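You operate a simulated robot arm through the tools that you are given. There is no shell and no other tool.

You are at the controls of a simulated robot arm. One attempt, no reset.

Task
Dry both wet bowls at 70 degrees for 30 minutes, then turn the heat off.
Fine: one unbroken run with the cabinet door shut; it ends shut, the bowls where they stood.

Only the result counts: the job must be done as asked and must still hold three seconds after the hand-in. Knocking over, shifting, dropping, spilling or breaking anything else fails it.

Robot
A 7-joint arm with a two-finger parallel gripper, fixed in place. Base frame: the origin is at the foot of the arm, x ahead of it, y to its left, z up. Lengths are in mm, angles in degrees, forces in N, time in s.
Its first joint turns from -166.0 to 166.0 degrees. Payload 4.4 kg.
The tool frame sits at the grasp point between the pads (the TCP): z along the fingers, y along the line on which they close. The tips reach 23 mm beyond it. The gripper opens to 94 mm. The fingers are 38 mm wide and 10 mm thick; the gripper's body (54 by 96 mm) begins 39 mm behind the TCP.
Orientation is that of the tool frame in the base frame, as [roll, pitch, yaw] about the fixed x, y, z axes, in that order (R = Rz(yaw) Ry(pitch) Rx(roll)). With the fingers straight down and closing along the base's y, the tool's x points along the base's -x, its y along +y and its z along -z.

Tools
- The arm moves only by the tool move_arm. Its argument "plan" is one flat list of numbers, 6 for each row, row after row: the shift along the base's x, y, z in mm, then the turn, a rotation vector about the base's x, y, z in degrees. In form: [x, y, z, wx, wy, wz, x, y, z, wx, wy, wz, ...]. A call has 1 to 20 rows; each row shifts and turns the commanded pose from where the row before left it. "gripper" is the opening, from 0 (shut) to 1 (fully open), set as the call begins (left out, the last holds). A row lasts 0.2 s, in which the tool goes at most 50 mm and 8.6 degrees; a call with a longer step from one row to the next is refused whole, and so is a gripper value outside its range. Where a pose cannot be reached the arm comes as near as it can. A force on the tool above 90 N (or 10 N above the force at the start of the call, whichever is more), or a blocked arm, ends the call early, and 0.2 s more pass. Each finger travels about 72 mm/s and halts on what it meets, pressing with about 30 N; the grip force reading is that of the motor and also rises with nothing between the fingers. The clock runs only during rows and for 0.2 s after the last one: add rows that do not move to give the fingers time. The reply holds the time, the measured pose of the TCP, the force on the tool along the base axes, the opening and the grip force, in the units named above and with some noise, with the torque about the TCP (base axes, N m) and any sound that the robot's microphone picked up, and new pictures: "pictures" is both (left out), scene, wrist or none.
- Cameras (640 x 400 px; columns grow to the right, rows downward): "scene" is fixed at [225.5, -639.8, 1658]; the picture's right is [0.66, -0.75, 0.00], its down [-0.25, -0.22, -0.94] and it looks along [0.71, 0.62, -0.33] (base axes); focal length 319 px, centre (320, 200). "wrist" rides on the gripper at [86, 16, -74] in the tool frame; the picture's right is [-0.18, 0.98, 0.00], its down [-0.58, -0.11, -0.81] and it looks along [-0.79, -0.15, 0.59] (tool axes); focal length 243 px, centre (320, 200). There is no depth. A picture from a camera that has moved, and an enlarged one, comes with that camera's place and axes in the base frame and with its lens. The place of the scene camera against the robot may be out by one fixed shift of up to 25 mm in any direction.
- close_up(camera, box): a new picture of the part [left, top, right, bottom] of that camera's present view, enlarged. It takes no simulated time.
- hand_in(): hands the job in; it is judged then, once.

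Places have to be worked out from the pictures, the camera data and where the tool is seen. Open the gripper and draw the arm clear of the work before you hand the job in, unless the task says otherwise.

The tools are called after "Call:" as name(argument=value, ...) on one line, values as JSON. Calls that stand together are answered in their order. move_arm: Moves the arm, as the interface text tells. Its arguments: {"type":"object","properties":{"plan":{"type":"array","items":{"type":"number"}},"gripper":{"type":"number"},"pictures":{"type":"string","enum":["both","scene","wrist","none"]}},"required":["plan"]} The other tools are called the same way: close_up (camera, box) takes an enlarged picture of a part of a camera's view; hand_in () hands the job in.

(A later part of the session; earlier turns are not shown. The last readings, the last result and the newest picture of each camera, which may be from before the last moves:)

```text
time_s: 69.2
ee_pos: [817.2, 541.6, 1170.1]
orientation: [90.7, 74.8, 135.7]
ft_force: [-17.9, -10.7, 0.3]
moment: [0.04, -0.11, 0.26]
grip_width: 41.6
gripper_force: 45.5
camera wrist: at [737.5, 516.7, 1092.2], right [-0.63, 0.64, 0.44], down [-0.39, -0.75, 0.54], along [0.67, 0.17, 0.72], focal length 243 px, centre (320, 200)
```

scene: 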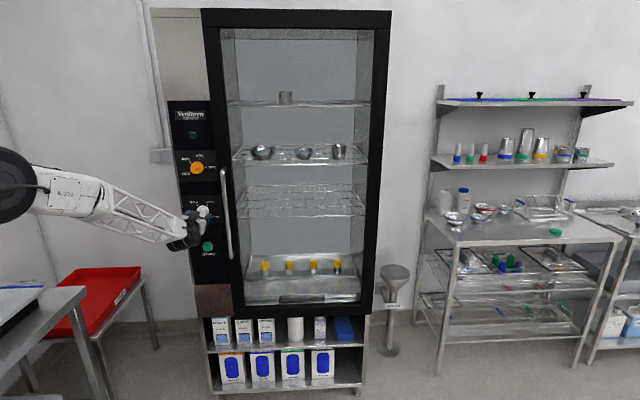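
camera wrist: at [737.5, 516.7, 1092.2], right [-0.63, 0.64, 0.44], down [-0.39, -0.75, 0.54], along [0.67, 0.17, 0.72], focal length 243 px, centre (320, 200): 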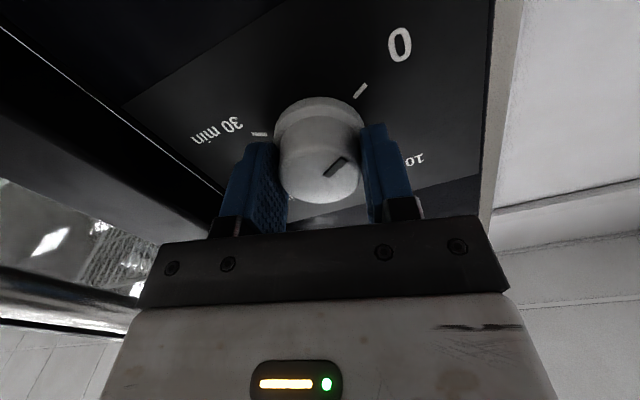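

Well centred with only ~20 N axial. I turn the timer clockwise 40° and check.

Call:
move_arm(plan=[0, 0, 0, 5.6, 5.6, 0, 0, 0, 0, 5.6, 5.6, 0, 0, 0, 0, 5.6, 5.6, 0, 0, 0, 0, 5.6, 5.6, 0, 0, 0, 0, 5.6, 5.6, 0, 0, 0, 0, 0, 0, 0], pictures="wrist")

```text
time_s: 70.6
ee_pos: [817.3, 541.9, 1169.6]
orientation: [90.3, 35.2, 135.2]
ft_force: [-28.4, -17.6, -1.1]
moment: [0.29, -0.26, 0.24]
grip_width: 41.5
gripper_force: 44.8
camera wrist: at [708.1, 546.1, 1135.0], right [-0.29, 0.3, 0.91], down [-0.19, -0.95, 0.25], along [0.94, -0.1, 0.33], focal length 243 px, centre (320, 200)
```

wrist: 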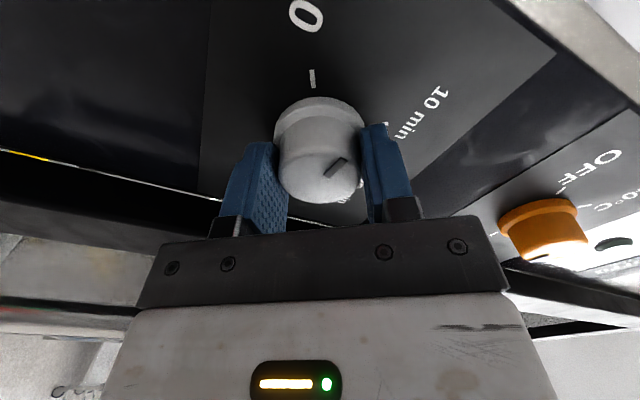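

It turns freely and stays centred. I continue another 80° (to roll ≈ 135°, knob at total 120°).

Call:
move_arm(plan=[-0.4, -0.4, 0, 5.6, 5.6, 0, 0, 0, 0, 5.6, 5.6, 0, 0, 0, 0, 5.6, 5.6, 0, 0, 0, 0, 5.6, 5.6, 0, 0, 0, 0, 5.6, 5.6, 0, 0, 0, 0, 5.6, 5.6, 0, 0, 0, 0, 5.6, 5.6, 0, 0, 0, 0, 5.6, 5.6, 0, 0, 0, 0, 5.6, 5.6, 0, 0, 0, 0, 5.6, 5.6, 0, 0, 0, 0, 0, 0, 0], pictures="both")

Call:
close_up(camera="wrist", box=[160, 20, 480, 220])

```text
time_s: 73.0
ee_pos: [816.6, 541.6, 1171.0]
orientation: [89.9, -44.1, 135.2]
ft_force: [-4.7, -0.5, 3.0]
moment: [0.29, -0.28, 0.29]
grip_width: 41.6
gripper_force: 45.4
camera wrist: at [728.9, 525.2, 1243.0], right [0.58, -0.57, 0.58], down [-0.32, -0.81, -0.48], along [0.75, 0.09, -0.66], focal length 243 px, centre (320, 200)
```

scene: 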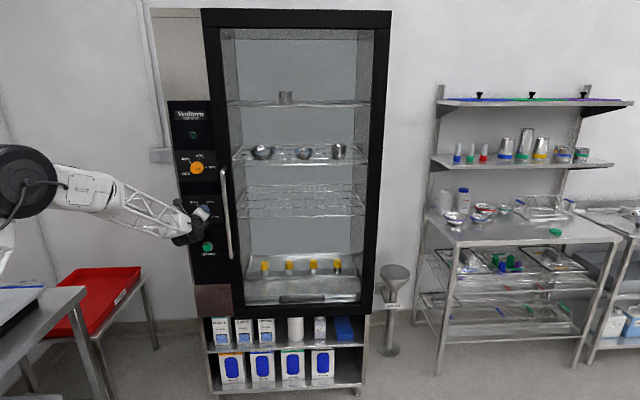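
wrist: 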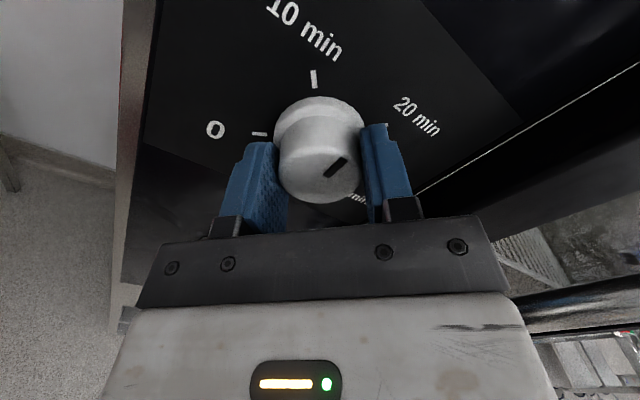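

```text
2.00 times, centred on (320, 120) of wrist
camera zoom: at [728.9, 525.2, 1243.0], right [0.58, -0.57, 0.58], down [-0.32, -0.81, -0.48], along [0.75, 0.09, -0.66], focal length 485 px, centre (320, 360)
```

zoom: 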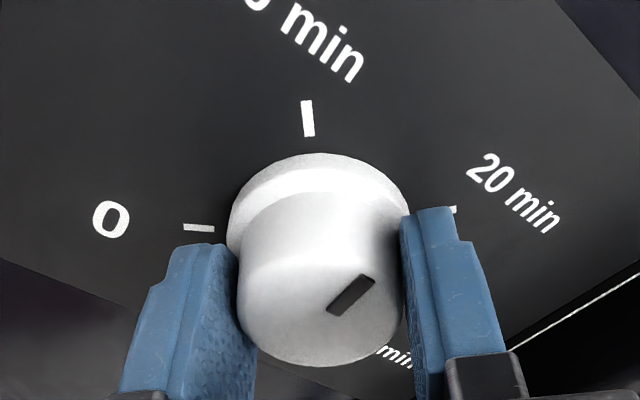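

Half-way (120° done) with near-zero load. I release, back 10 mm, roll back 120°, and return to grip depth.

Call:
move_arm(plan=[0, 0, 0, 0, 0, 0, 0, 0, 0, 0, 0, 0, 0, 0, 0, 0, 0, 0, -7, -7, 0, 0, 0, 0, 0, 0, 0, -5.66, -5.66, 0, 0, 0, 0, -5.66, -5.66, 0, 0, 0, 0, -5.66, -5.66, 0, 0, 0, 0, -5.66, -5.66, 0, 0, 0, 0, -5.66, -5.66, 0, 0, 0, 0, -5.66, -5.66, 0, 0, 0, 0, -5.66, -5.66, 0, 0, 0, 0, -5.66, -5.66, 0, 0, 0, 0, -5.66, -5.66, 0, 0, 0, 0, -5.66, -5.66, 0, 0, 0, 0, -5.66, -5.66, 0, 0, 0, 0, -5.66, -5.66, 0, 0, 0, 0, -5.66, -5.66, 0, 0, 0, 0, -5.66, -5.66, 0, 0, 0, 0, -5.66, -5.66, 0, 0, 0, 0, 0, 0, 0], gripper=0.7)

Call:
close_up(camera="wrist", box=[160, 20, 480, 220])

Call:
close_up(camera="scene", box=[160, 190, 256, 250])

```text
time_s: 77.2
ee_pos: [810.4, 535.5, 1169.1]
orientation: [90.9, 76.1, 135.8]
ft_force: [0.0, 0.1, 0.0]
moment: [-0.01, -0.01, 0.01]
grip_width: 65.7
gripper_force: 0.1
camera wrist: at [731.8, 508.5, 1091.6], right [-0.64, 0.65, 0.41], down [-0.4, -0.74, 0.54], along [0.66, 0.18, 0.73], focal length 243 px, centre (320, 200)
```

scene: 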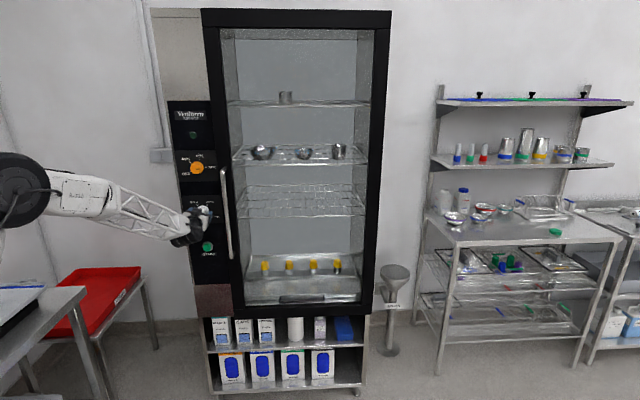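
wrist: 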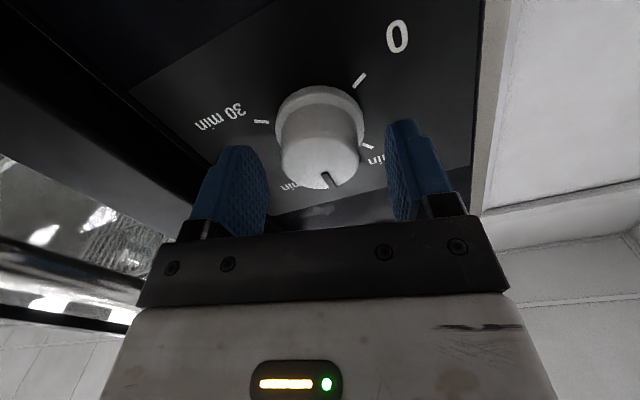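

```text
2.00 times, centred on (320, 120) of wrist
camera zoom: at [731.8, 508.5, 1091.6], right [-0.64, 0.65, 0.41], down [-0.4, -0.74, 0.54], along [0.66, 0.18, 0.73], focal length 485 px, centre (320, 360)
```

zoom: 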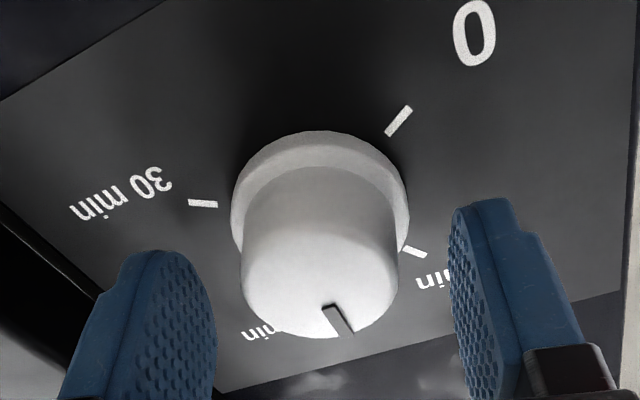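

```text
6.67 times, centred on (208, 220) of scene
camera zoom: at [225.5, -639.8, 1658.0], right [0.66, -0.75, 0.0], down [-0.25, -0.22, -0.94], along [0.71, 0.62, -0.33], focal length 2126 px, centre (1067, 67)
```

zoom: 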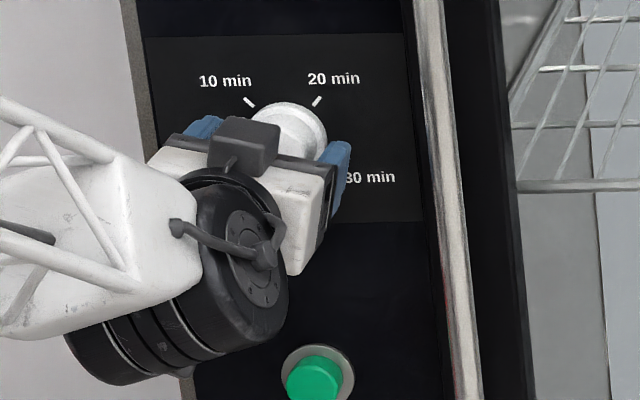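

The knob held its position (pointer about straight up). I move back in, close, and turn the remaining 120°, starting with the grip.

Call:
move_arm(plan=[3.3, 3.3, 0.3, 0, 0, 0, 3.2, 3.2, 0.3, 0, 0, 0, 0, 0, 0, 0, 0, 0], pictures="none")

Call:
move_arm(plan=[0, 0, 0, 0, 0, 0, 0, 0, 0, 0, 0, 0, 0, 0, 0, 0, 0, 0], gripper=0, pictures="none")

Call:
move_arm(plan=[0, 0, 0, 5.66, 5.66, 0, 0, 0, 0, 5.66, 5.66, 0, 0, 0, 0, 5.66, 5.66, 0, 0, 0, 0, 5.66, 5.66, 0, 0, 0, 0, 5.66, 5.66, 0, 0, 0, 0, 5.66, 5.66, 0, 0, 0, 0, 5.66, 5.66, 0, 0, 0, 0, 5.66, 5.66, 0, 0, 0, 0, 5.66, 5.66, 0, 0, 0, 0, 5.66, 5.66, 0, 0, 0, 0, 5.66, 5.66, 0, 0, 0, 0, 0, 0, 0])

Call:
close_up(camera="wrist", box=[160, 20, 480, 220])

```text
time_s: 78.0
ee_pos: [816.5, 541.8, 1171.7]
orientation: [90.8, 76.0, 135.7]
ft_force: [-0.7, -0.5, -0.5]
moment: [-0.02, 0.02, 0.01]
grip_width: 65.5
gripper_force: 0.1
```

```text
time_s: 78.8
ee_pos: [816.2, 541.6, 1170.9]
orientation: [90.8, 76.1, 135.7]
ft_force: [2.1, 1.3, 0.1]
moment: [0.0, -0.01, -0.01]
grip_width: 41.4
gripper_force: 45.0
```

```text
time_s: 81.4
ee_pos: [816.4, 539.7, 1170.4]
orientation: [90.1, -12.1, 135.2]
ft_force: [16.2, -21.0, -2.7]
moment: [-0.07, 0.07, -0.77]
grip_width: 41.3
gripper_force: 45.0
camera wrist: at [707.4, 545.6, 1205.2], right [0.28, -0.27, 0.92], down [-0.18, -0.96, -0.23], along [0.94, -0.11, -0.31], focal length 243 px, centre (320, 200)
```

scene: 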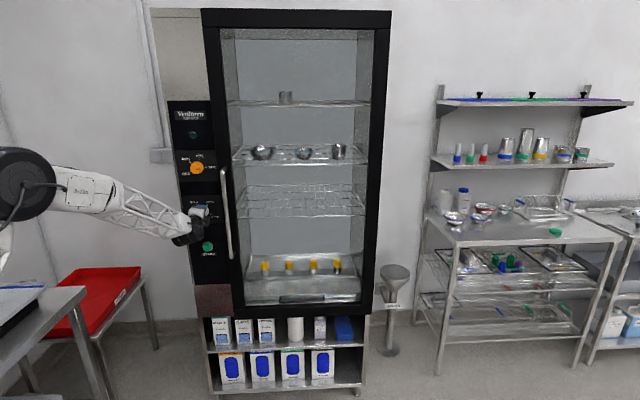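
wrist: 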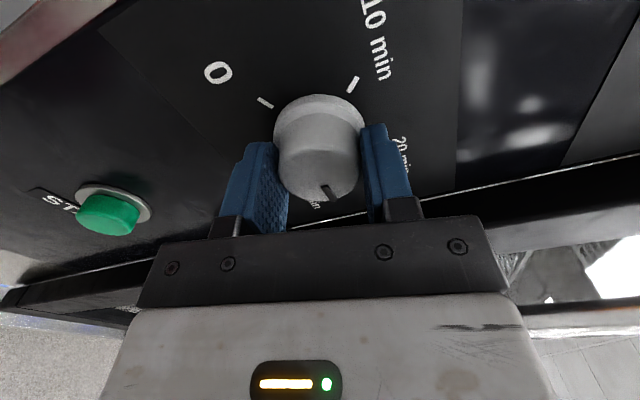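

```text
2.00 times, centred on (320, 120) of wrist
camera zoom: at [707.4, 545.6, 1205.2], right [0.28, -0.27, 0.92], down [-0.18, -0.96, -0.23], along [0.94, -0.11, -0.31], focal length 485 px, centre (320, 360)
```

zoom: 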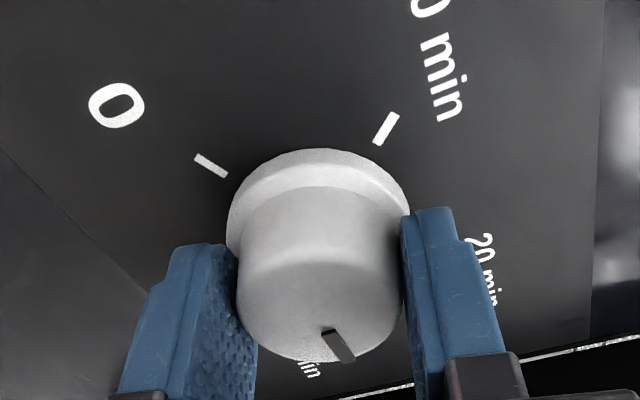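

The pointer is at about 87°, 33° short of the 30-minute mark (120°). I relieve the side force and turn the final 33°.

Call:
move_arm(plan=[0.5, -0.5, 0, 5.8, 5.8, 0, 0, 0, 0, 5.8, 5.8, 0, 0, 0, 0, 5.8, 5.8, 0, 0, 0, 0, 5.8, 5.8, 0, 0, 0, 0, 0, 0, 0])

Call:
close_up(camera="wrist", box=[160, 20, 480, 220])

Call:
close_up(camera="scene", box=[160, 190, 256, 250])

```text
time_s: 82.6
ee_pos: [815.4, 540.3, 1169.8]
orientation: [90.0, -44.9, 135.2]
ft_force: [5.8, -9.2, -14.5]
moment: [-0.05, 0.04, -0.06]
grip_width: 41.3
gripper_force: 45.1
camera wrist: at [729.4, 523.5, 1243.4], right [0.59, -0.58, 0.57], down [-0.33, -0.81, -0.49], along [0.74, 0.1, -0.66], focal length 243 px, centre (320, 200)
```

scene: 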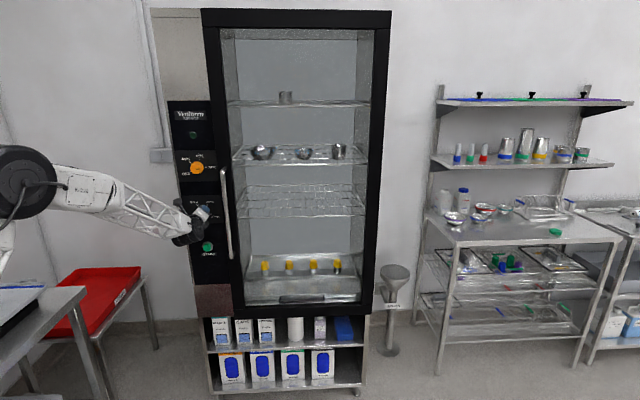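
wrist: 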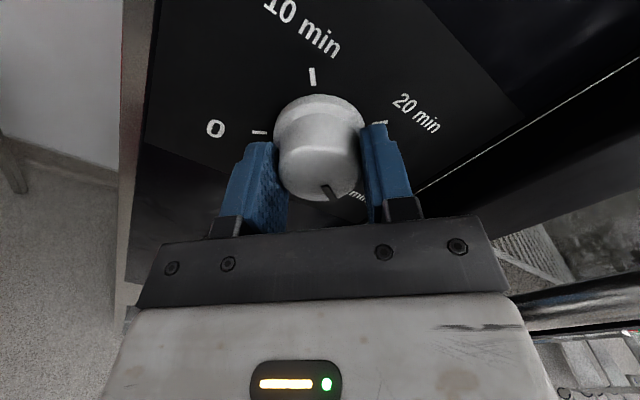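

```text
2.00 times, centred on (320, 120) of wrist
camera zoom: at [729.4, 523.5, 1243.4], right [0.59, -0.58, 0.57], down [-0.33, -0.81, -0.49], along [0.74, 0.1, -0.66], focal length 485 px, centre (320, 360)
```

zoom: 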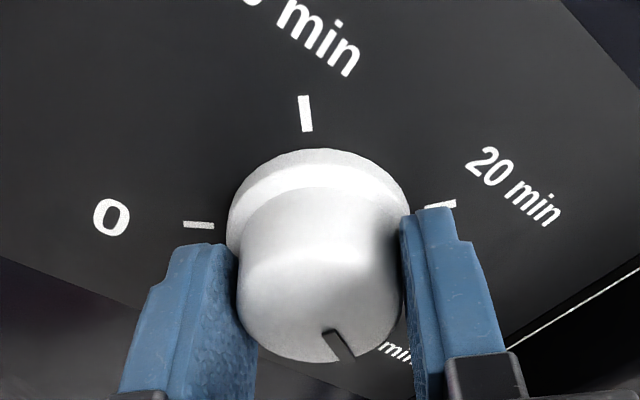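

```text
6.67 times, centred on (208, 220) of scene
camera zoom: at [225.5, -639.8, 1658.0], right [0.66, -0.75, 0.0], down [-0.25, -0.22, -0.94], along [0.71, 0.62, -0.33], focal length 2126 px, centre (1067, 67)
```

zoom: 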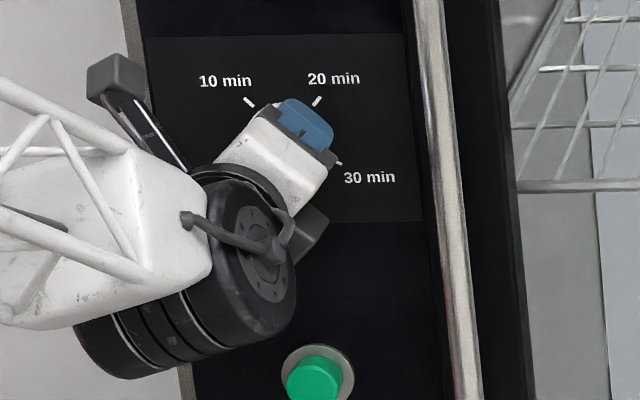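

I release and withdraw downward toward the start button so the scene camera can verify the timer pointer.

Call:
move_arm(plan=[0, 0, 0, 0, 0, 0, 0, 0, 0, 0, 0, 0, 0, 0, 0, 0, 0, 0, -14, -14, 0, -5.6, -5.6, 0, -20, -20, 0, -5.6, -5.6, 0, -20, -20, -20, -5.6, -5.6, 0, -20, -10, -35, -5.6, -5.6, 0, 0, 0, -40, -5.6, -5.6, 0, 0, 0, -40, -5.6, -5.6, 0, 0, 0, -30, -5.6, -5.6, 0, 0, 0, 0, -5.6, -5.6, 0, 0, 0, 0, -5.6, -5.6, 0, 0, 0, 0, -5.6, -5.6, 0, 0, 0, 0, -5.6, -5.6, 0, 0, 0, 0, 0, 0, 0], gripper=0.7)

Call:
close_up(camera="scene", box=[160, 190, 256, 250])

Call:
close_up(camera="scene", box=[160, 140, 240, 190])

```text
time_s: 85.8
ee_pos: [743.3, 477.1, 1005.3]
orientation: [90.3, 42.4, 135.3]
ft_force: [-0.2, -0.5, -0.4]
moment: [-0.01, 0.01, 0.05]
grip_width: 65.6
gripper_force: 0.0
camera wrist: at [637.7, 477.3, 960.4], right [-0.37, 0.37, 0.85], down [-0.21, -0.92, 0.32], along [0.9, -0.06, 0.42], focal length 243 px, centre (320, 200)
```

scene: 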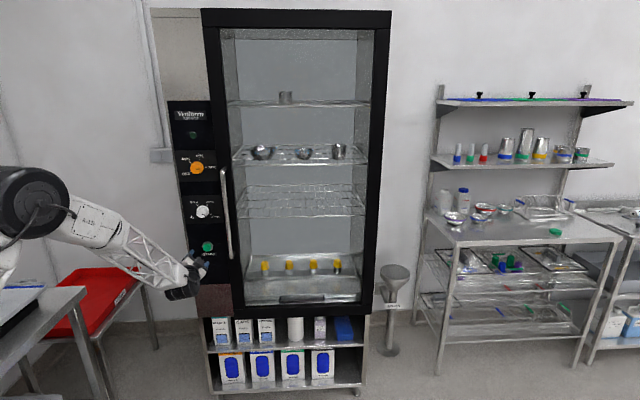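
wrist: 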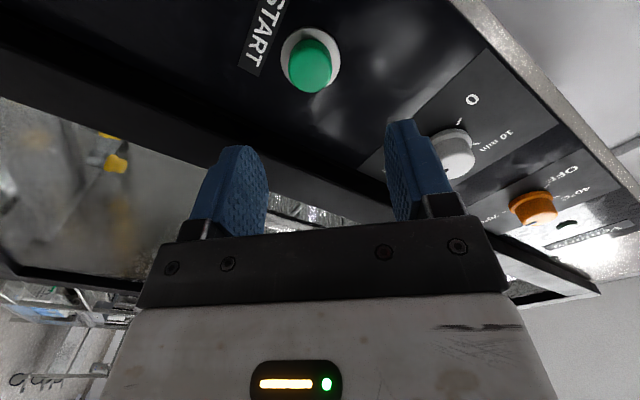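

```text
6.67 times, centred on (208, 220) of scene
camera zoom: at [225.5, -639.8, 1658.0], right [0.66, -0.75, 0.0], down [-0.25, -0.22, -0.94], along [0.71, 0.62, -0.33], focal length 2126 px, centre (1067, 67)
```

zoom: 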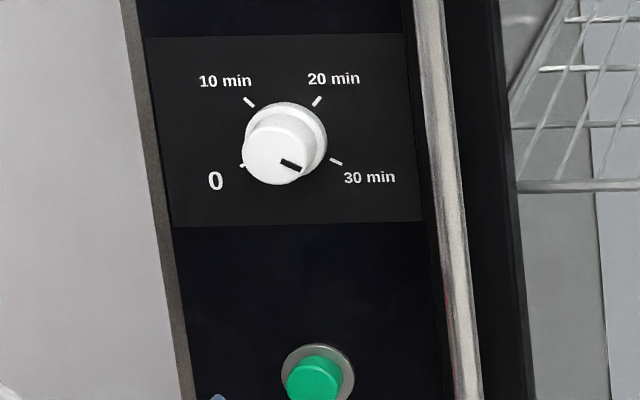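

```text
8.00 times, centred on (200, 165) of scene
camera zoom: at [225.5, -639.8, 1658.0], right [0.66, -0.75, 0.0], down [-0.25, -0.22, -0.94], along [0.71, 0.62, -0.33], focal length 2552 px, centre (1280, 480)
```

zoom: 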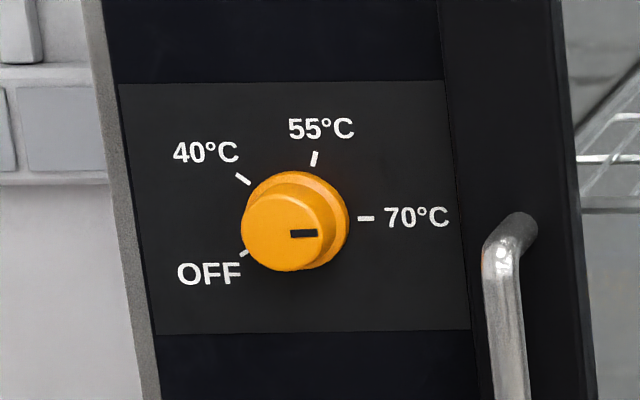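

Both settings verified: 70 °C and 30 min, door shut. I close the fingers and line up about 40 mm in front of the START button (z ≈ 998).

Call:
move_arm(plan=[9.4, 7.7, -1.6, 0, 0, 0, 9.4, 7.7, -1.6, 0, 0, 0, 9.4, 7.7, -1.6, 0, 0, 0, 9.4, 7.7, -1.6, 0, 0, 0, 0, 0, 0, 0, 0, 0, 0, 0, 0, 0, 0, 0], gripper=0)

Call:
close_up(camera="wrist", box=[160, 0, 480, 200])

Call:
close_up(camera="scene", box=[160, 220, 256, 280])

```text
time_s: 87.2
ee_pos: [780.7, 508.0, 998.9]
orientation: [90.2, 42.3, 135.3]
ft_force: [-0.2, -1.2, 0.4]
moment: [-0.02, 0.01, 0.04]
grip_width: 0.0
gripper_force: 29.8
camera wrist: at [675.3, 507.9, 954.6], right [-0.37, 0.37, 0.85], down [-0.21, -0.93, 0.31], along [0.9, -0.06, 0.42], focal length 243 px, centre (320, 200)
```

scene: 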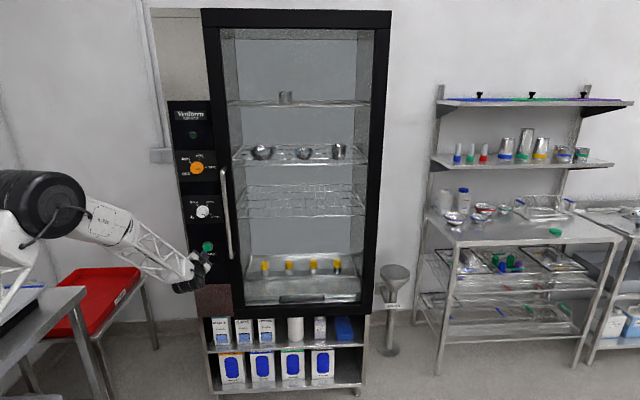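
wrist: 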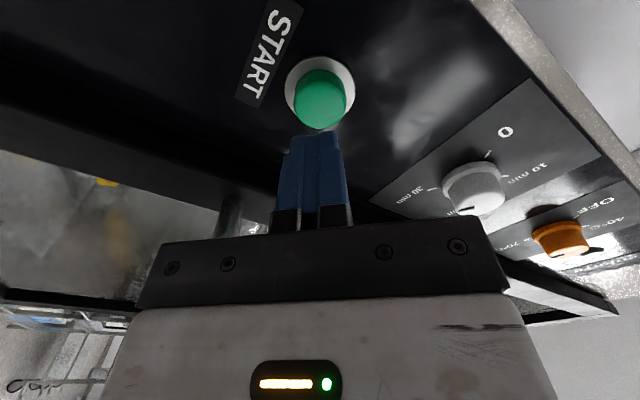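

```text
2.00 times, centred on (320, 100) of wrist
camera zoom: at [675.3, 507.9, 954.6], right [-0.37, 0.37, 0.85], down [-0.21, -0.93, 0.31], along [0.9, -0.06, 0.42], focal length 485 px, centre (320, 400)
```

zoom: 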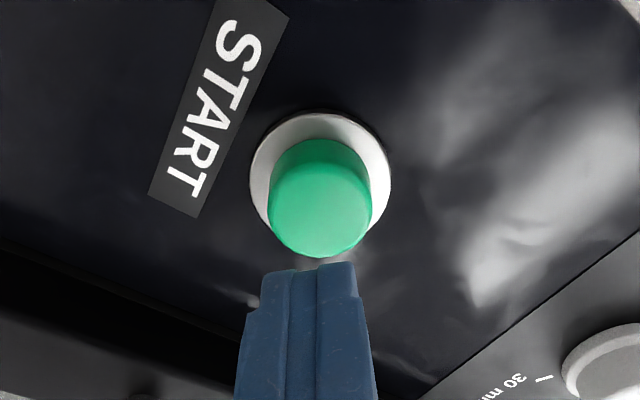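

```text
6.67 times, centred on (208, 250) of scene
camera zoom: at [225.5, -639.8, 1658.0], right [0.66, -0.75, 0.0], down [-0.25, -0.22, -0.94], along [0.71, 0.62, -0.33], focal length 2126 px, centre (1067, -133)
```

zoom: 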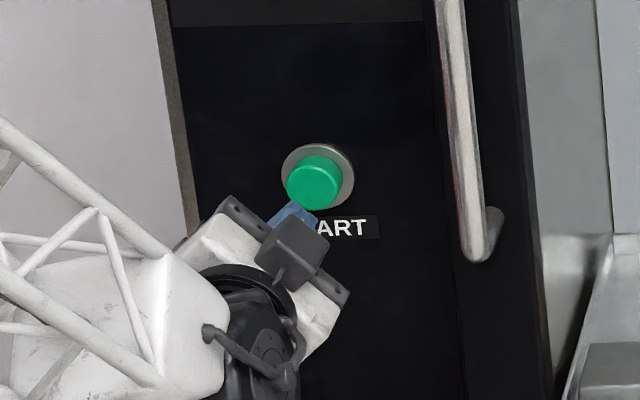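

The fist tip is lined up with the button to within ~2 mm. I move 34 mm forward, then press in small steps.

Call:
move_arm(plan=[6, 6, 0, 0, 0, 0, 6, 6, 0, 0, 0, 0, 6, 6, 0, 0, 0, 0, 6, 6, 0, 0, 0, 0, 0, 0, 0, 0, 0, 0], pictures="wrist")

Call:
close_up(camera="wrist", box=[160, 40, 480, 240])

```text
time_s: 88.4
ee_pos: [804.3, 531.0, 999.1]
orientation: [90.4, 42.2, 135.2]
ft_force: [-0.1, 0.0, 1.2]
moment: [-0.02, 0.04, 0.02]
grip_width: 0.0
gripper_force: 29.6
camera wrist: at [699.3, 532.2, 954.4], right [-0.37, 0.37, 0.85], down [-0.21, -0.93, 0.31], along [0.9, -0.06, 0.42], focal length 243 px, centre (320, 200)
```

wrist: 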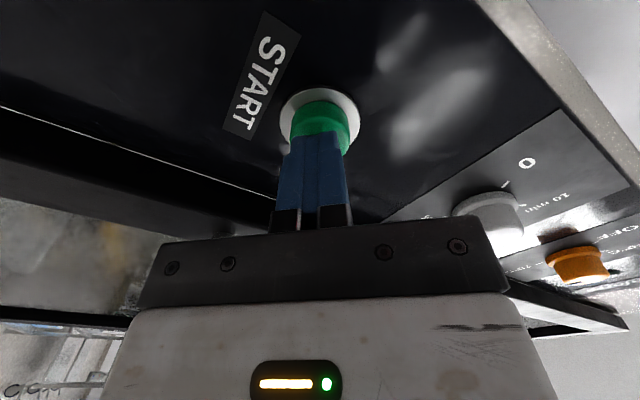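

```text
2.00 times, centred on (320, 140) of wrist
camera zoom: at [699.3, 532.2, 954.4], right [-0.37, 0.37, 0.85], down [-0.21, -0.93, 0.31], along [0.9, -0.06, 0.42], focal length 485 px, centre (320, 320)
```

zoom: 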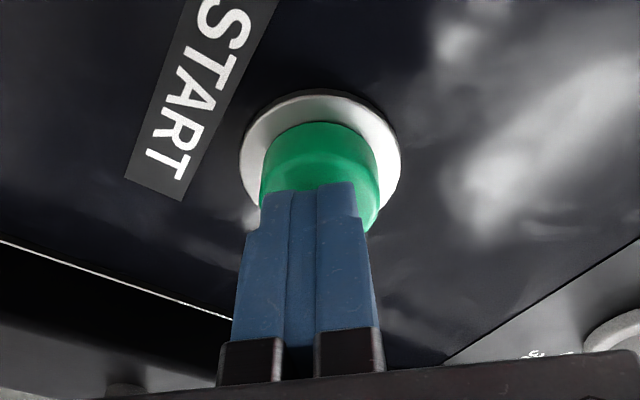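

The tip is just in front of the button. I press in 2 mm steps and watch force, sound and the lamp.

Call:
move_arm(plan=[1.4, 1.4, 0, 0, 0, 0, 1.4, 1.4, 0, 0, 0, 0, 1.4, 1.4, 0, 0, 0, 0, 1.4, 1.4, 0, 0, 0, 0], pictures="scene")

Call:
close_up(camera="scene", box=[160, 95, 240, 145])

```text
time_s: 89.4
ee_pos: [809.7, 537.9, 999.6]
orientation: [90.3, 42.3, 135.3]
ft_force: [-0.9, -0.9, 0.2]
moment: [-0.01, -0.04, -0.03]
grip_width: 0.0
gripper_force: 30.7
```

scene: 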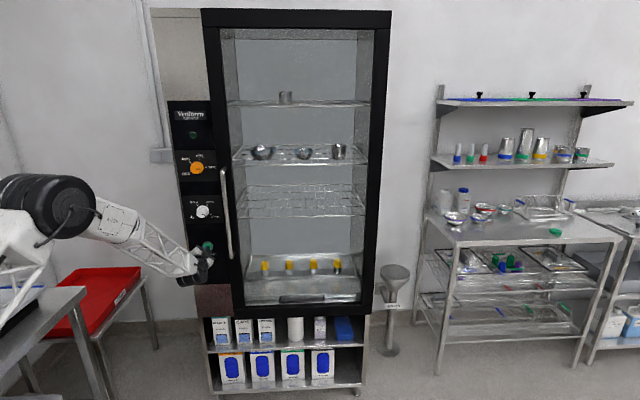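

```text
8.00 times, centred on (200, 120) of scene
camera zoom: at [225.5, -639.8, 1658.0], right [0.66, -0.75, 0.0], down [-0.25, -0.22, -0.94], along [0.71, 0.62, -0.33], focal length 2552 px, centre (1280, 840)
```

zoom: 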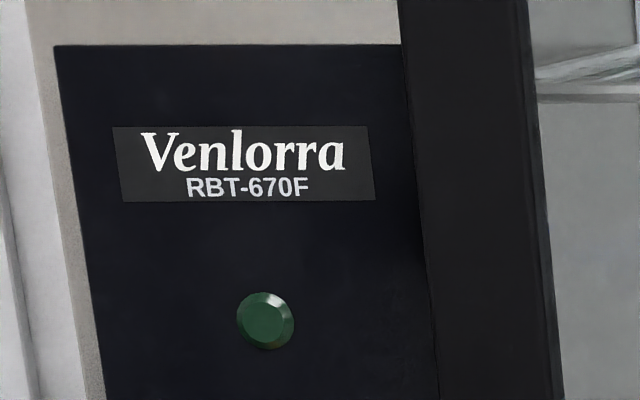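

No contact yet (fingertip at x+y ≈ 1380). I continue in 1.7 mm steps.

Call:
move_arm(plan=[1.2, 1.2, 0, 0, 0, 0, 1.2, 1.2, 0, 0, 0, 0, 1.2, 1.2, 0, 0, 0, 0, 1.2, 1.2, 0, 0, 0, 0], pictures="wrist")

Call:
close_up(camera="scene", box=[160, 95, 240, 145])

Call:
close_up(camera="wrist", box=[160, 40, 480, 240])

```text
time_s: 90.4
ee_pos: [816.0, 541.5, 998.6]
orientation: [90.3, 42.3, 135.4]
ft_force: [-4.9, -6.5, 0.5]
moment: [0.03, 0.01, 0.02]
grip_width: 0.0
gripper_force: 30.0
heard: click
camera wrist: at [709.6, 542.5, 954.2], right [-0.37, 0.37, 0.85], down [-0.21, -0.93, 0.31], along [0.9, -0.07, 0.42], focal length 243 px, centre (320, 200)
```

wrist: 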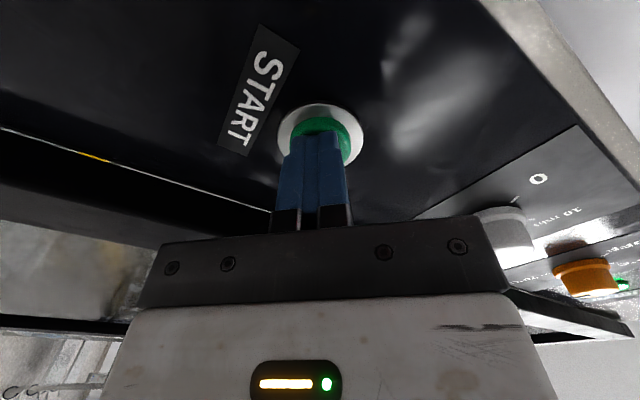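

```text
8.00 times, centred on (200, 120) of scene
camera zoom: at [225.5, -639.8, 1658.0], right [0.66, -0.75, 0.0], down [-0.25, -0.22, -0.94], along [0.71, 0.62, -0.33], focal length 2552 px, centre (1280, 840)
```

zoom: 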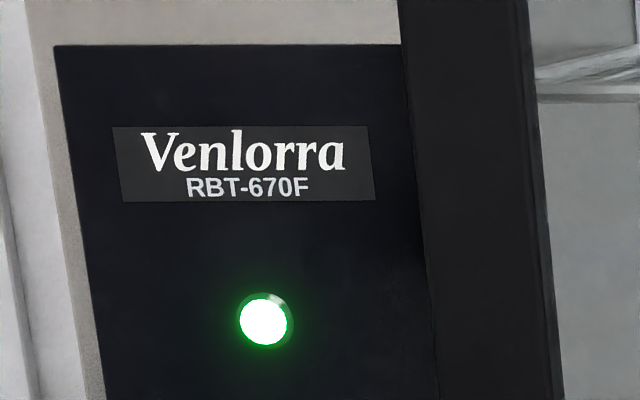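

```text
2.00 times, centred on (320, 140) of wrist
camera zoom: at [709.6, 542.5, 954.2], right [-0.37, 0.37, 0.85], down [-0.21, -0.93, 0.31], along [0.9, -0.07, 0.42], focal length 485 px, centre (320, 320)
```

zoom: 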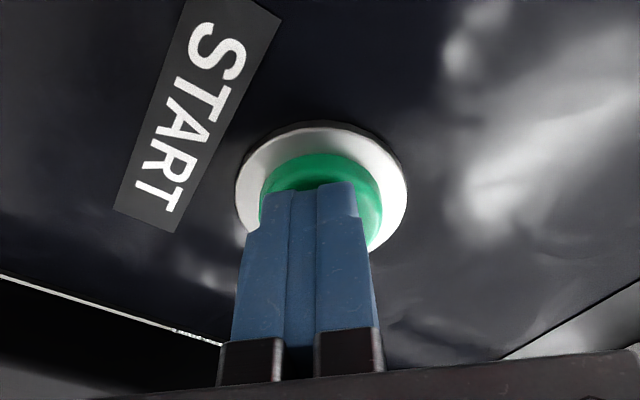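

A click, and the run lamp is lit: the cycle started at about t = 90 s. I withdraw gently and move back up in front of the panel, clear of everything, to wait.

Call:
move_arm(plan=[-5, -5, 0, 0, 0, 0, -14, -14, 0, 0, 0, 0, -14, -14, 0, 0, 0, 0, -14, -14, 0, 0, 0, 0, -10, -10, 34, 0, 0, 0, -10, -10, 36, 0, 0, 0, -10, -10, 36, 0, 0, 0, -10, -10, 36, 0, 0, 0, -5, -5, 36, 0, 0, 0, 0, 0, 36, 0, 0, 0, 0, 0, 36, 0, 0, 0, 0, 0, 0, 0, 0, 0], pictures="scene")

Call:
close_up(camera="scene", box=[160, 190, 256, 250])

Call:
close_up(camera="scene", box=[160, 95, 240, 145])

```text
time_s: 93.0
ee_pos: [722.3, 450.2, 1249.7]
orientation: [90.3, 42.3, 135.4]
ft_force: [-1.0, 0.4, 0.0]
moment: [0.02, 0.0, -0.01]
grip_width: 0.0
gripper_force: 29.8
```

scene: 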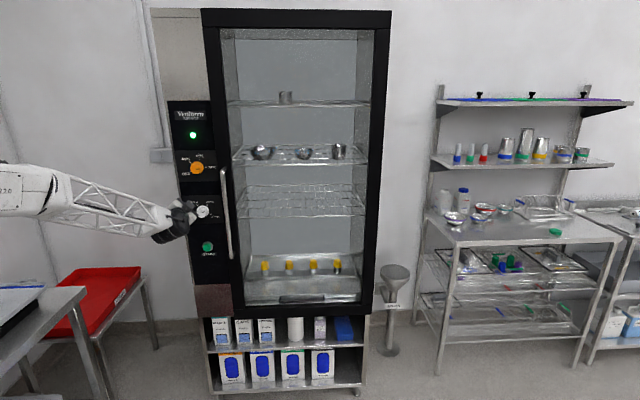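

```text
6.67 times, centred on (208, 220) of scene
camera zoom: at [225.5, -639.8, 1658.0], right [0.66, -0.75, 0.0], down [-0.25, -0.22, -0.94], along [0.71, 0.62, -0.33], focal length 2126 px, centre (1067, 67)
```

zoom: 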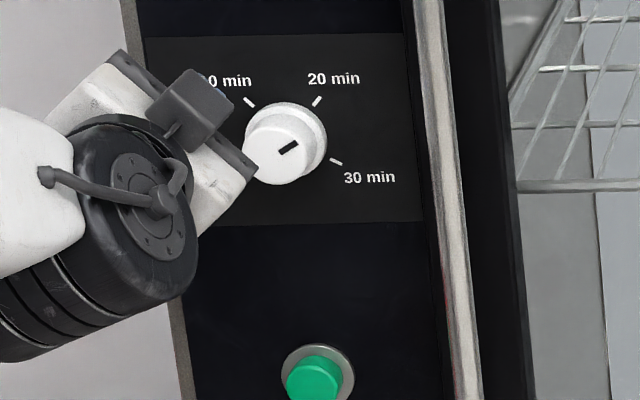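

```text
8.00 times, centred on (200, 120) of scene
camera zoom: at [225.5, -639.8, 1658.0], right [0.66, -0.75, 0.0], down [-0.25, -0.22, -0.94], along [0.71, 0.62, -0.33], focal length 2552 px, centre (1280, 840)
```

zoom: 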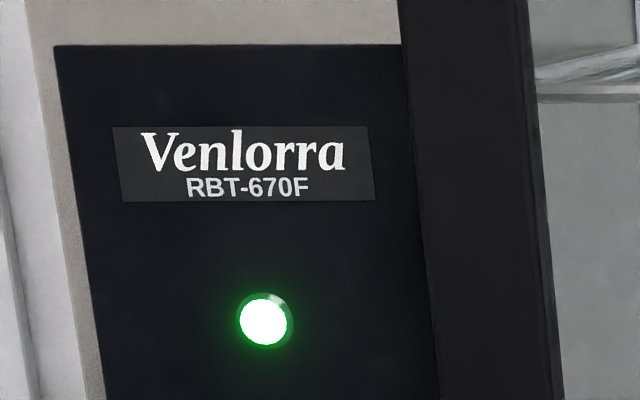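

The timer is running down fast (about 23°/s, so 30 "minutes" takes ~10 s). While waiting I open the gripper and roll it to ~135° away from the panel, ready to turn the heat knob back counter-clockwise.

Call:
move_arm(plan=[0, 0, 5, 5.6, 5.6, 0, 0, 0, 5, 5.6, 5.6, 0, 0, 0, 5, 5.6, 5.6, 0, 0, 0, 5, 5.6, 5.6, 0, 0, 0, 5, 5.6, 5.6, 0, 0, 0, 5, 5.6, 5.6, 0, 0, 0, 5, 5.6, 5.6, 0, 0, 0, 5, 5.6, 5.6, 0, 0, 0, 5, 5.6, 5.6, 0, 0, 0, 5, 5.6, 5.6, 0, 0, 0, 0, 5.6, 5.6, 0, 0, 0, 0, 0, 0, 0, 0, 0, 0, 0, 0, 0, 0, 0, 0, 0, 0, 0, 0, 0, 0, 0, 0, 0], gripper=0.7, pictures="scene")

Call:
close_up(camera="scene", box=[160, 95, 288, 175])

Call:
close_up(camera="scene", box=[160, 190, 256, 250])

```text
time_s: 96.2
ee_pos: [723.5, 450.1, 1299.4]
orientation: [89.9, -44.7, 135.3]
ft_force: [0.6, 0.9, -0.8]
moment: [-0.01, 0.01, 0.0]
grip_width: 66.1
gripper_force: 0.0
```

scene: 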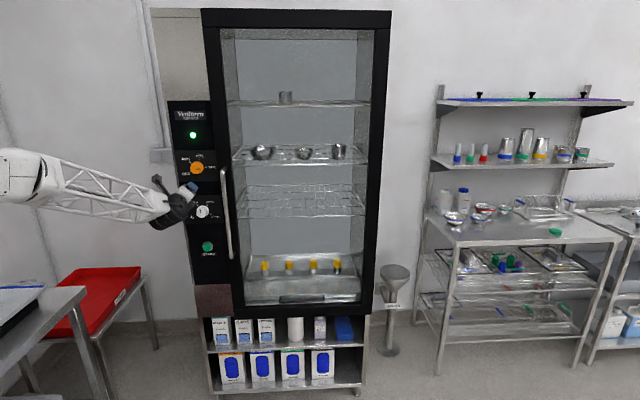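

```text
5.00 times, centred on (224, 135) of scene
camera zoom: at [225.5, -639.8, 1658.0], right [0.66, -0.75, 0.0], down [-0.25, -0.22, -0.94], along [0.71, 0.62, -0.33], focal length 1595 px, centre (800, 525)
```

zoom: 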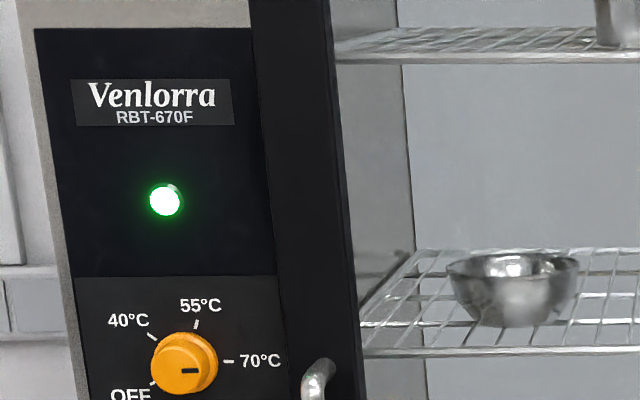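

```text
6.67 times, centred on (208, 220) of scene
camera zoom: at [225.5, -639.8, 1658.0], right [0.66, -0.75, 0.0], down [-0.25, -0.22, -0.94], along [0.71, 0.62, -0.33], focal length 2126 px, centre (1067, 67)
```

zoom: 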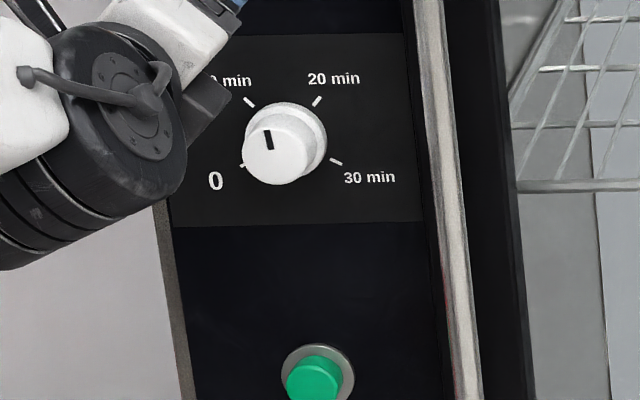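

The first bowl's droplets are already gone, lamp still lit, timer at about −8°, so roughly 5–6 s remain. I hold still.

Call:
move_arm(plan=[0, 0, 0, 0, 0, 0, 0, 0, 0, 0, 0, 0, 0, 0, 0, 0, 0, 0, 0, 0, 0, 0, 0, 0, 0, 0, 0, 0, 0, 0, 0, 0, 0, 0, 0, 0, 0, 0, 0, 0, 0, 0, 0, 0, 0, 0, 0, 0, 0, 0, 0, 0, 0, 0, 0, 0, 0, 0, 0, 0, 0, 0, 0, 0, 0, 0, 0, 0, 0, 0, 0, 0, 0, 0, 0, 0, 0, 0, 0, 0, 0, 0, 0, 0, 0, 0, 0, 0, 0, 0, 0, 0, 0, 0, 0, 0, 0, 0, 0, 0, 0, 0, 0, 0, 0, 0, 0, 0, 0, 0, 0, 0, 0, 0, 0, 0, 0, 0, 0, 0], pictures="scene")

Call:
close_up(camera="scene", box=[160, 190, 256, 250])

```text
time_s: 100.4
ee_pos: [722.3, 449.9, 1299.5]
orientation: [90.0, -44.8, 135.3]
ft_force: [-0.2, 0.1, 0.6]
moment: [0.04, -0.02, 0.02]
grip_width: 65.7
gripper_force: 0.2
```

scene: 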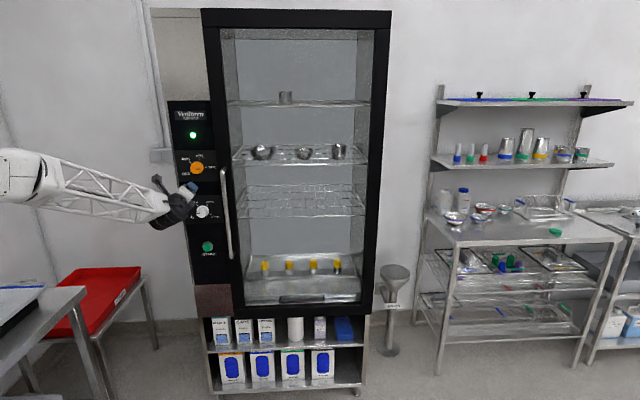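

```text
6.67 times, centred on (208, 220) of scene
camera zoom: at [225.5, -639.8, 1658.0], right [0.66, -0.75, 0.0], down [-0.25, -0.22, -0.94], along [0.71, 0.62, -0.33], focal length 2126 px, centre (1067, 67)
```

zoom: 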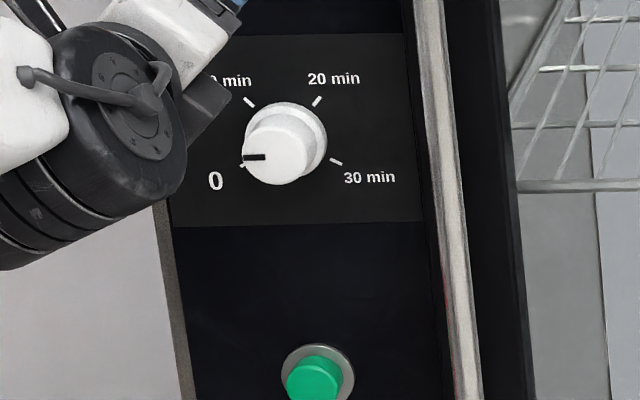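

The timer is at about −93° and the lamp is still lit; about 1.5 s remain. I hold still a little longer until the run ends.

Call:
move_arm(plan=[0, 0, 0, 0, 0, 0, 0, 0, 0, 0, 0, 0, 0, 0, 0, 0, 0, 0, 0, 0, 0, 0, 0, 0, 0, 0, 0, 0, 0, 0, 0, 0, 0, 0, 0, 0, 0, 0, 0, 0, 0, 0, 0, 0, 0, 0, 0, 0, 0, 0, 0, 0, 0, 0, 0, 0, 0, 0, 0, 0, 0, 0, 0, 0, 0, 0, 0, 0, 0, 0, 0, 0, 0, 0, 0, 0, 0, 0, 0, 0, 0, 0, 0, 0, 0, 0, 0, 0, 0, 0], pictures="scene")

Call:
close_up(camera="scene", box=[160, 190, 256, 250])

Call:
close_up(camera="scene", box=[160, 95, 288, 175])

Call:
close_up(camera="scene", box=[220, 80, 380, 180])

```text
time_s: 103.6
ee_pos: [723.2, 449.2, 1299.3]
orientation: [90.0, -44.8, 135.3]
ft_force: [-0.5, 0.2, 0.6]
moment: [0.02, -0.03, -0.01]
grip_width: 65.9
gripper_force: 0.0
```

scene: 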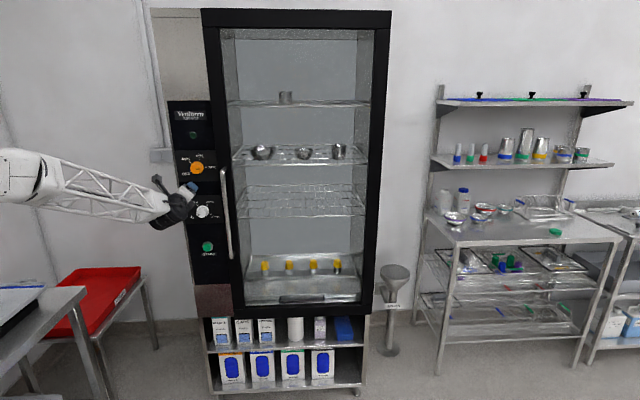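

```text
6.67 times, centred on (208, 220) of scene
camera zoom: at [225.5, -639.8, 1658.0], right [0.66, -0.75, 0.0], down [-0.25, -0.22, -0.94], along [0.71, 0.62, -0.33], focal length 2126 px, centre (1067, 67)
```

zoom: 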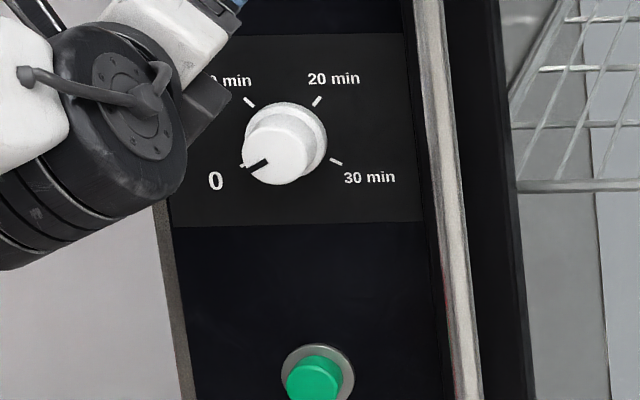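

```text
5.00 times, centred on (224, 135) of scene
camera zoom: at [225.5, -639.8, 1658.0], right [0.66, -0.75, 0.0], down [-0.25, -0.22, -0.94], along [0.71, 0.62, -0.33], focal length 1595 px, centre (800, 525)
```

zoom: 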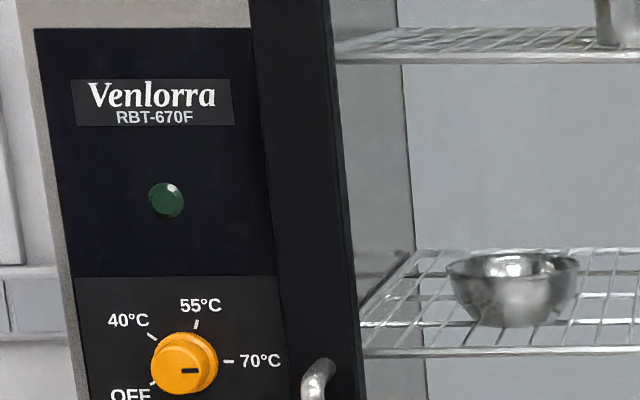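

```text
4.00 times, centred on (300, 130) of scene
camera zoom: at [225.5, -639.8, 1658.0], right [0.66, -0.75, 0.0], down [-0.25, -0.22, -0.94], along [0.71, 0.62, -0.33], focal length 1276 px, centre (400, 480)
```

zoom: 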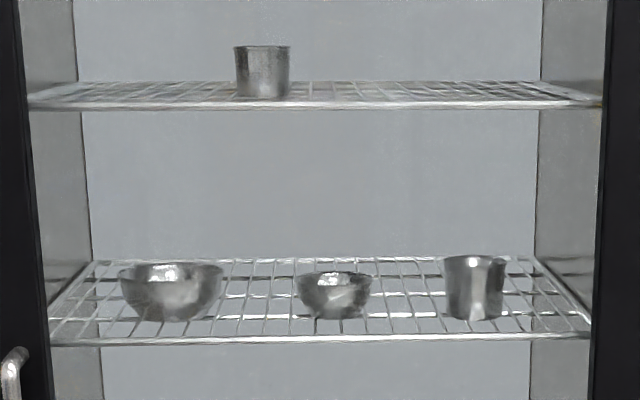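

The run completed: lamp off, timer back at 0, both bowls dry and unmoved, door shut throughout. Now I go in front of the temperature knob to turn it counter-clockwise back to OFF.

Call:
move_arm(plan=[0, 0, 30.4, 0, 0, 0, 0, 0, 30.3, 0, 0, 0, 9.5, 9.4, 0, 0, 0, 0, 9.5, 9.4, 0, 0, 0, 0, 9.5, 9.4, 0, 0, 0, 0, 9.5, 9.4, 0, 0, 0, 0, 9.5, 9.4, 0, 0, 0, 0, 9.5, 9.4, 0, 0, 0, 0, 9.5, 9.4, 0, 0, 0, 0, 9.5, 9.4, 0, 0, 0, 0, 0, 0, 0, 0, 0, 0])

Call:
close_up(camera="wrist", box=[160, 0, 480, 200])

```text
time_s: 106.0
ee_pos: [799.5, 525.3, 1360.3]
orientation: [90.1, -44.8, 135.3]
ft_force: [0.5, 0.0, -0.7]
moment: [-0.01, -0.01, -0.01]
grip_width: 65.7
gripper_force: 0.0
camera wrist: at [711.4, 508.5, 1433.2], right [0.58, -0.58, 0.57], down [-0.33, -0.81, -0.49], along [0.74, 0.1, -0.66], focal length 243 px, centre (320, 200)
```

scene: 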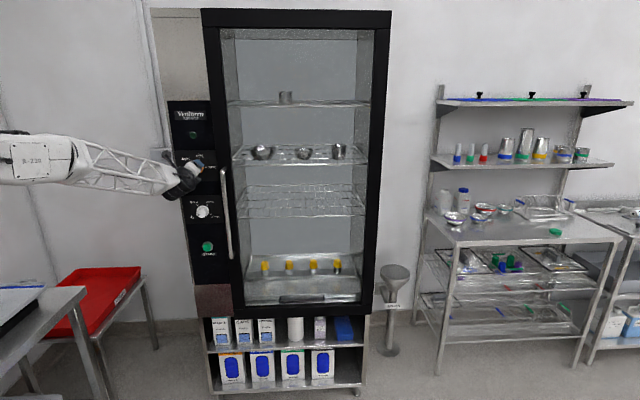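
wrist: 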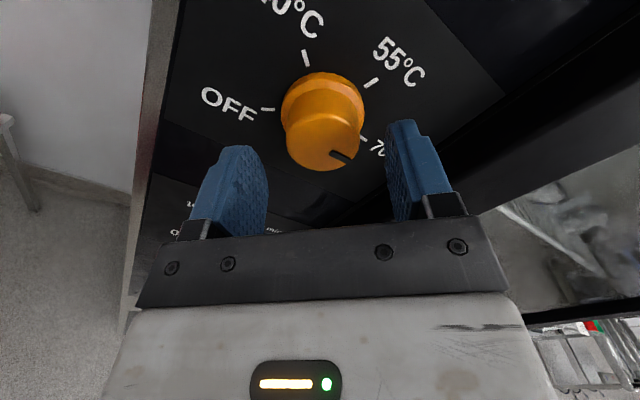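

```text
2.00 times, centred on (320, 100) of wrist
camera zoom: at [711.4, 508.5, 1433.2], right [0.58, -0.58, 0.57], down [-0.33, -0.81, -0.49], along [0.74, 0.1, -0.66], focal length 485 px, centre (320, 400)
```

zoom: 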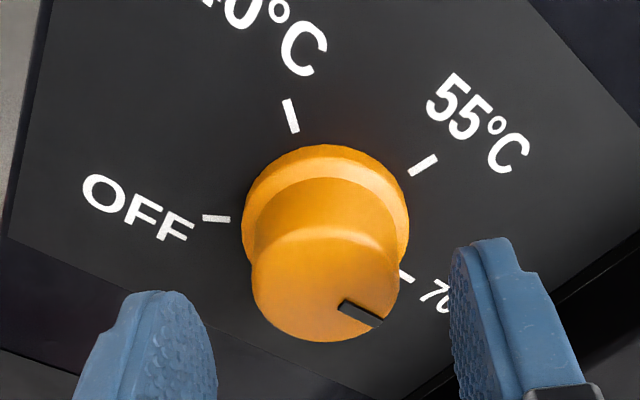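

The knob is between the fingers; its axis is known from the last grip (x−y ≈ 275, z ≈ 1360). I advance to grip depth and close.

Call:
move_arm(plan=[5, 5, 0, 0, 0, 0, 5, 5, 0, 0, 0, 0, 4, 4, 0, 0, 0, 0, 3, 3, 0, 0, 0, 0, 0, 0, 0, 0, 0, 0], pictures="wrist")

Call:
move_arm(plan=[0, 0, 0, 0, 0, 0, 0, 0, 0, 0, 0, 0, 0, 0, 0, 0, 0, 0], gripper=0, pictures="wrist")

```text
time_s: 107.2
ee_pos: [815.1, 542.5, 1358.8]
orientation: [90.0, -44.9, 135.3]
ft_force: [-1.0, -0.2, -0.3]
moment: [0.02, -0.01, 0.0]
grip_width: 65.7
gripper_force: 0.0
camera wrist: at [728.2, 525.0, 1433.2], right [0.58, -0.58, 0.57], down [-0.33, -0.81, -0.49], along [0.74, 0.1, -0.66], focal length 243 px, centre (320, 200)
```

wrist: 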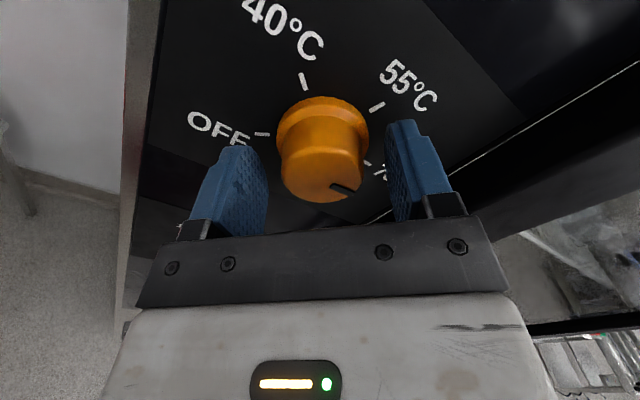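

```text
time_s: 108.0
ee_pos: [816.2, 542.8, 1359.9]
orientation: [89.9, -44.8, 135.3]
ft_force: [18.4, -5.2, 10.8]
moment: [0.08, -0.08, -0.56]
grip_width: 41.4
gripper_force: 45.0
camera wrist: at [728.6, 524.5, 1434.0], right [0.58, -0.58, 0.57], down [-0.33, -0.81, -0.49], along [0.74, 0.1, -0.66], focal length 243 px, centre (320, 200)
```

wrist: 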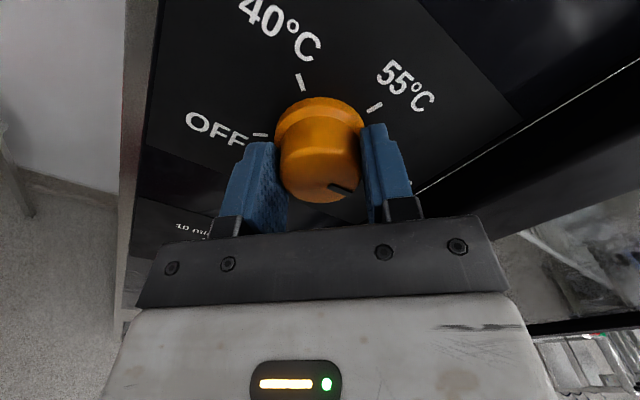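

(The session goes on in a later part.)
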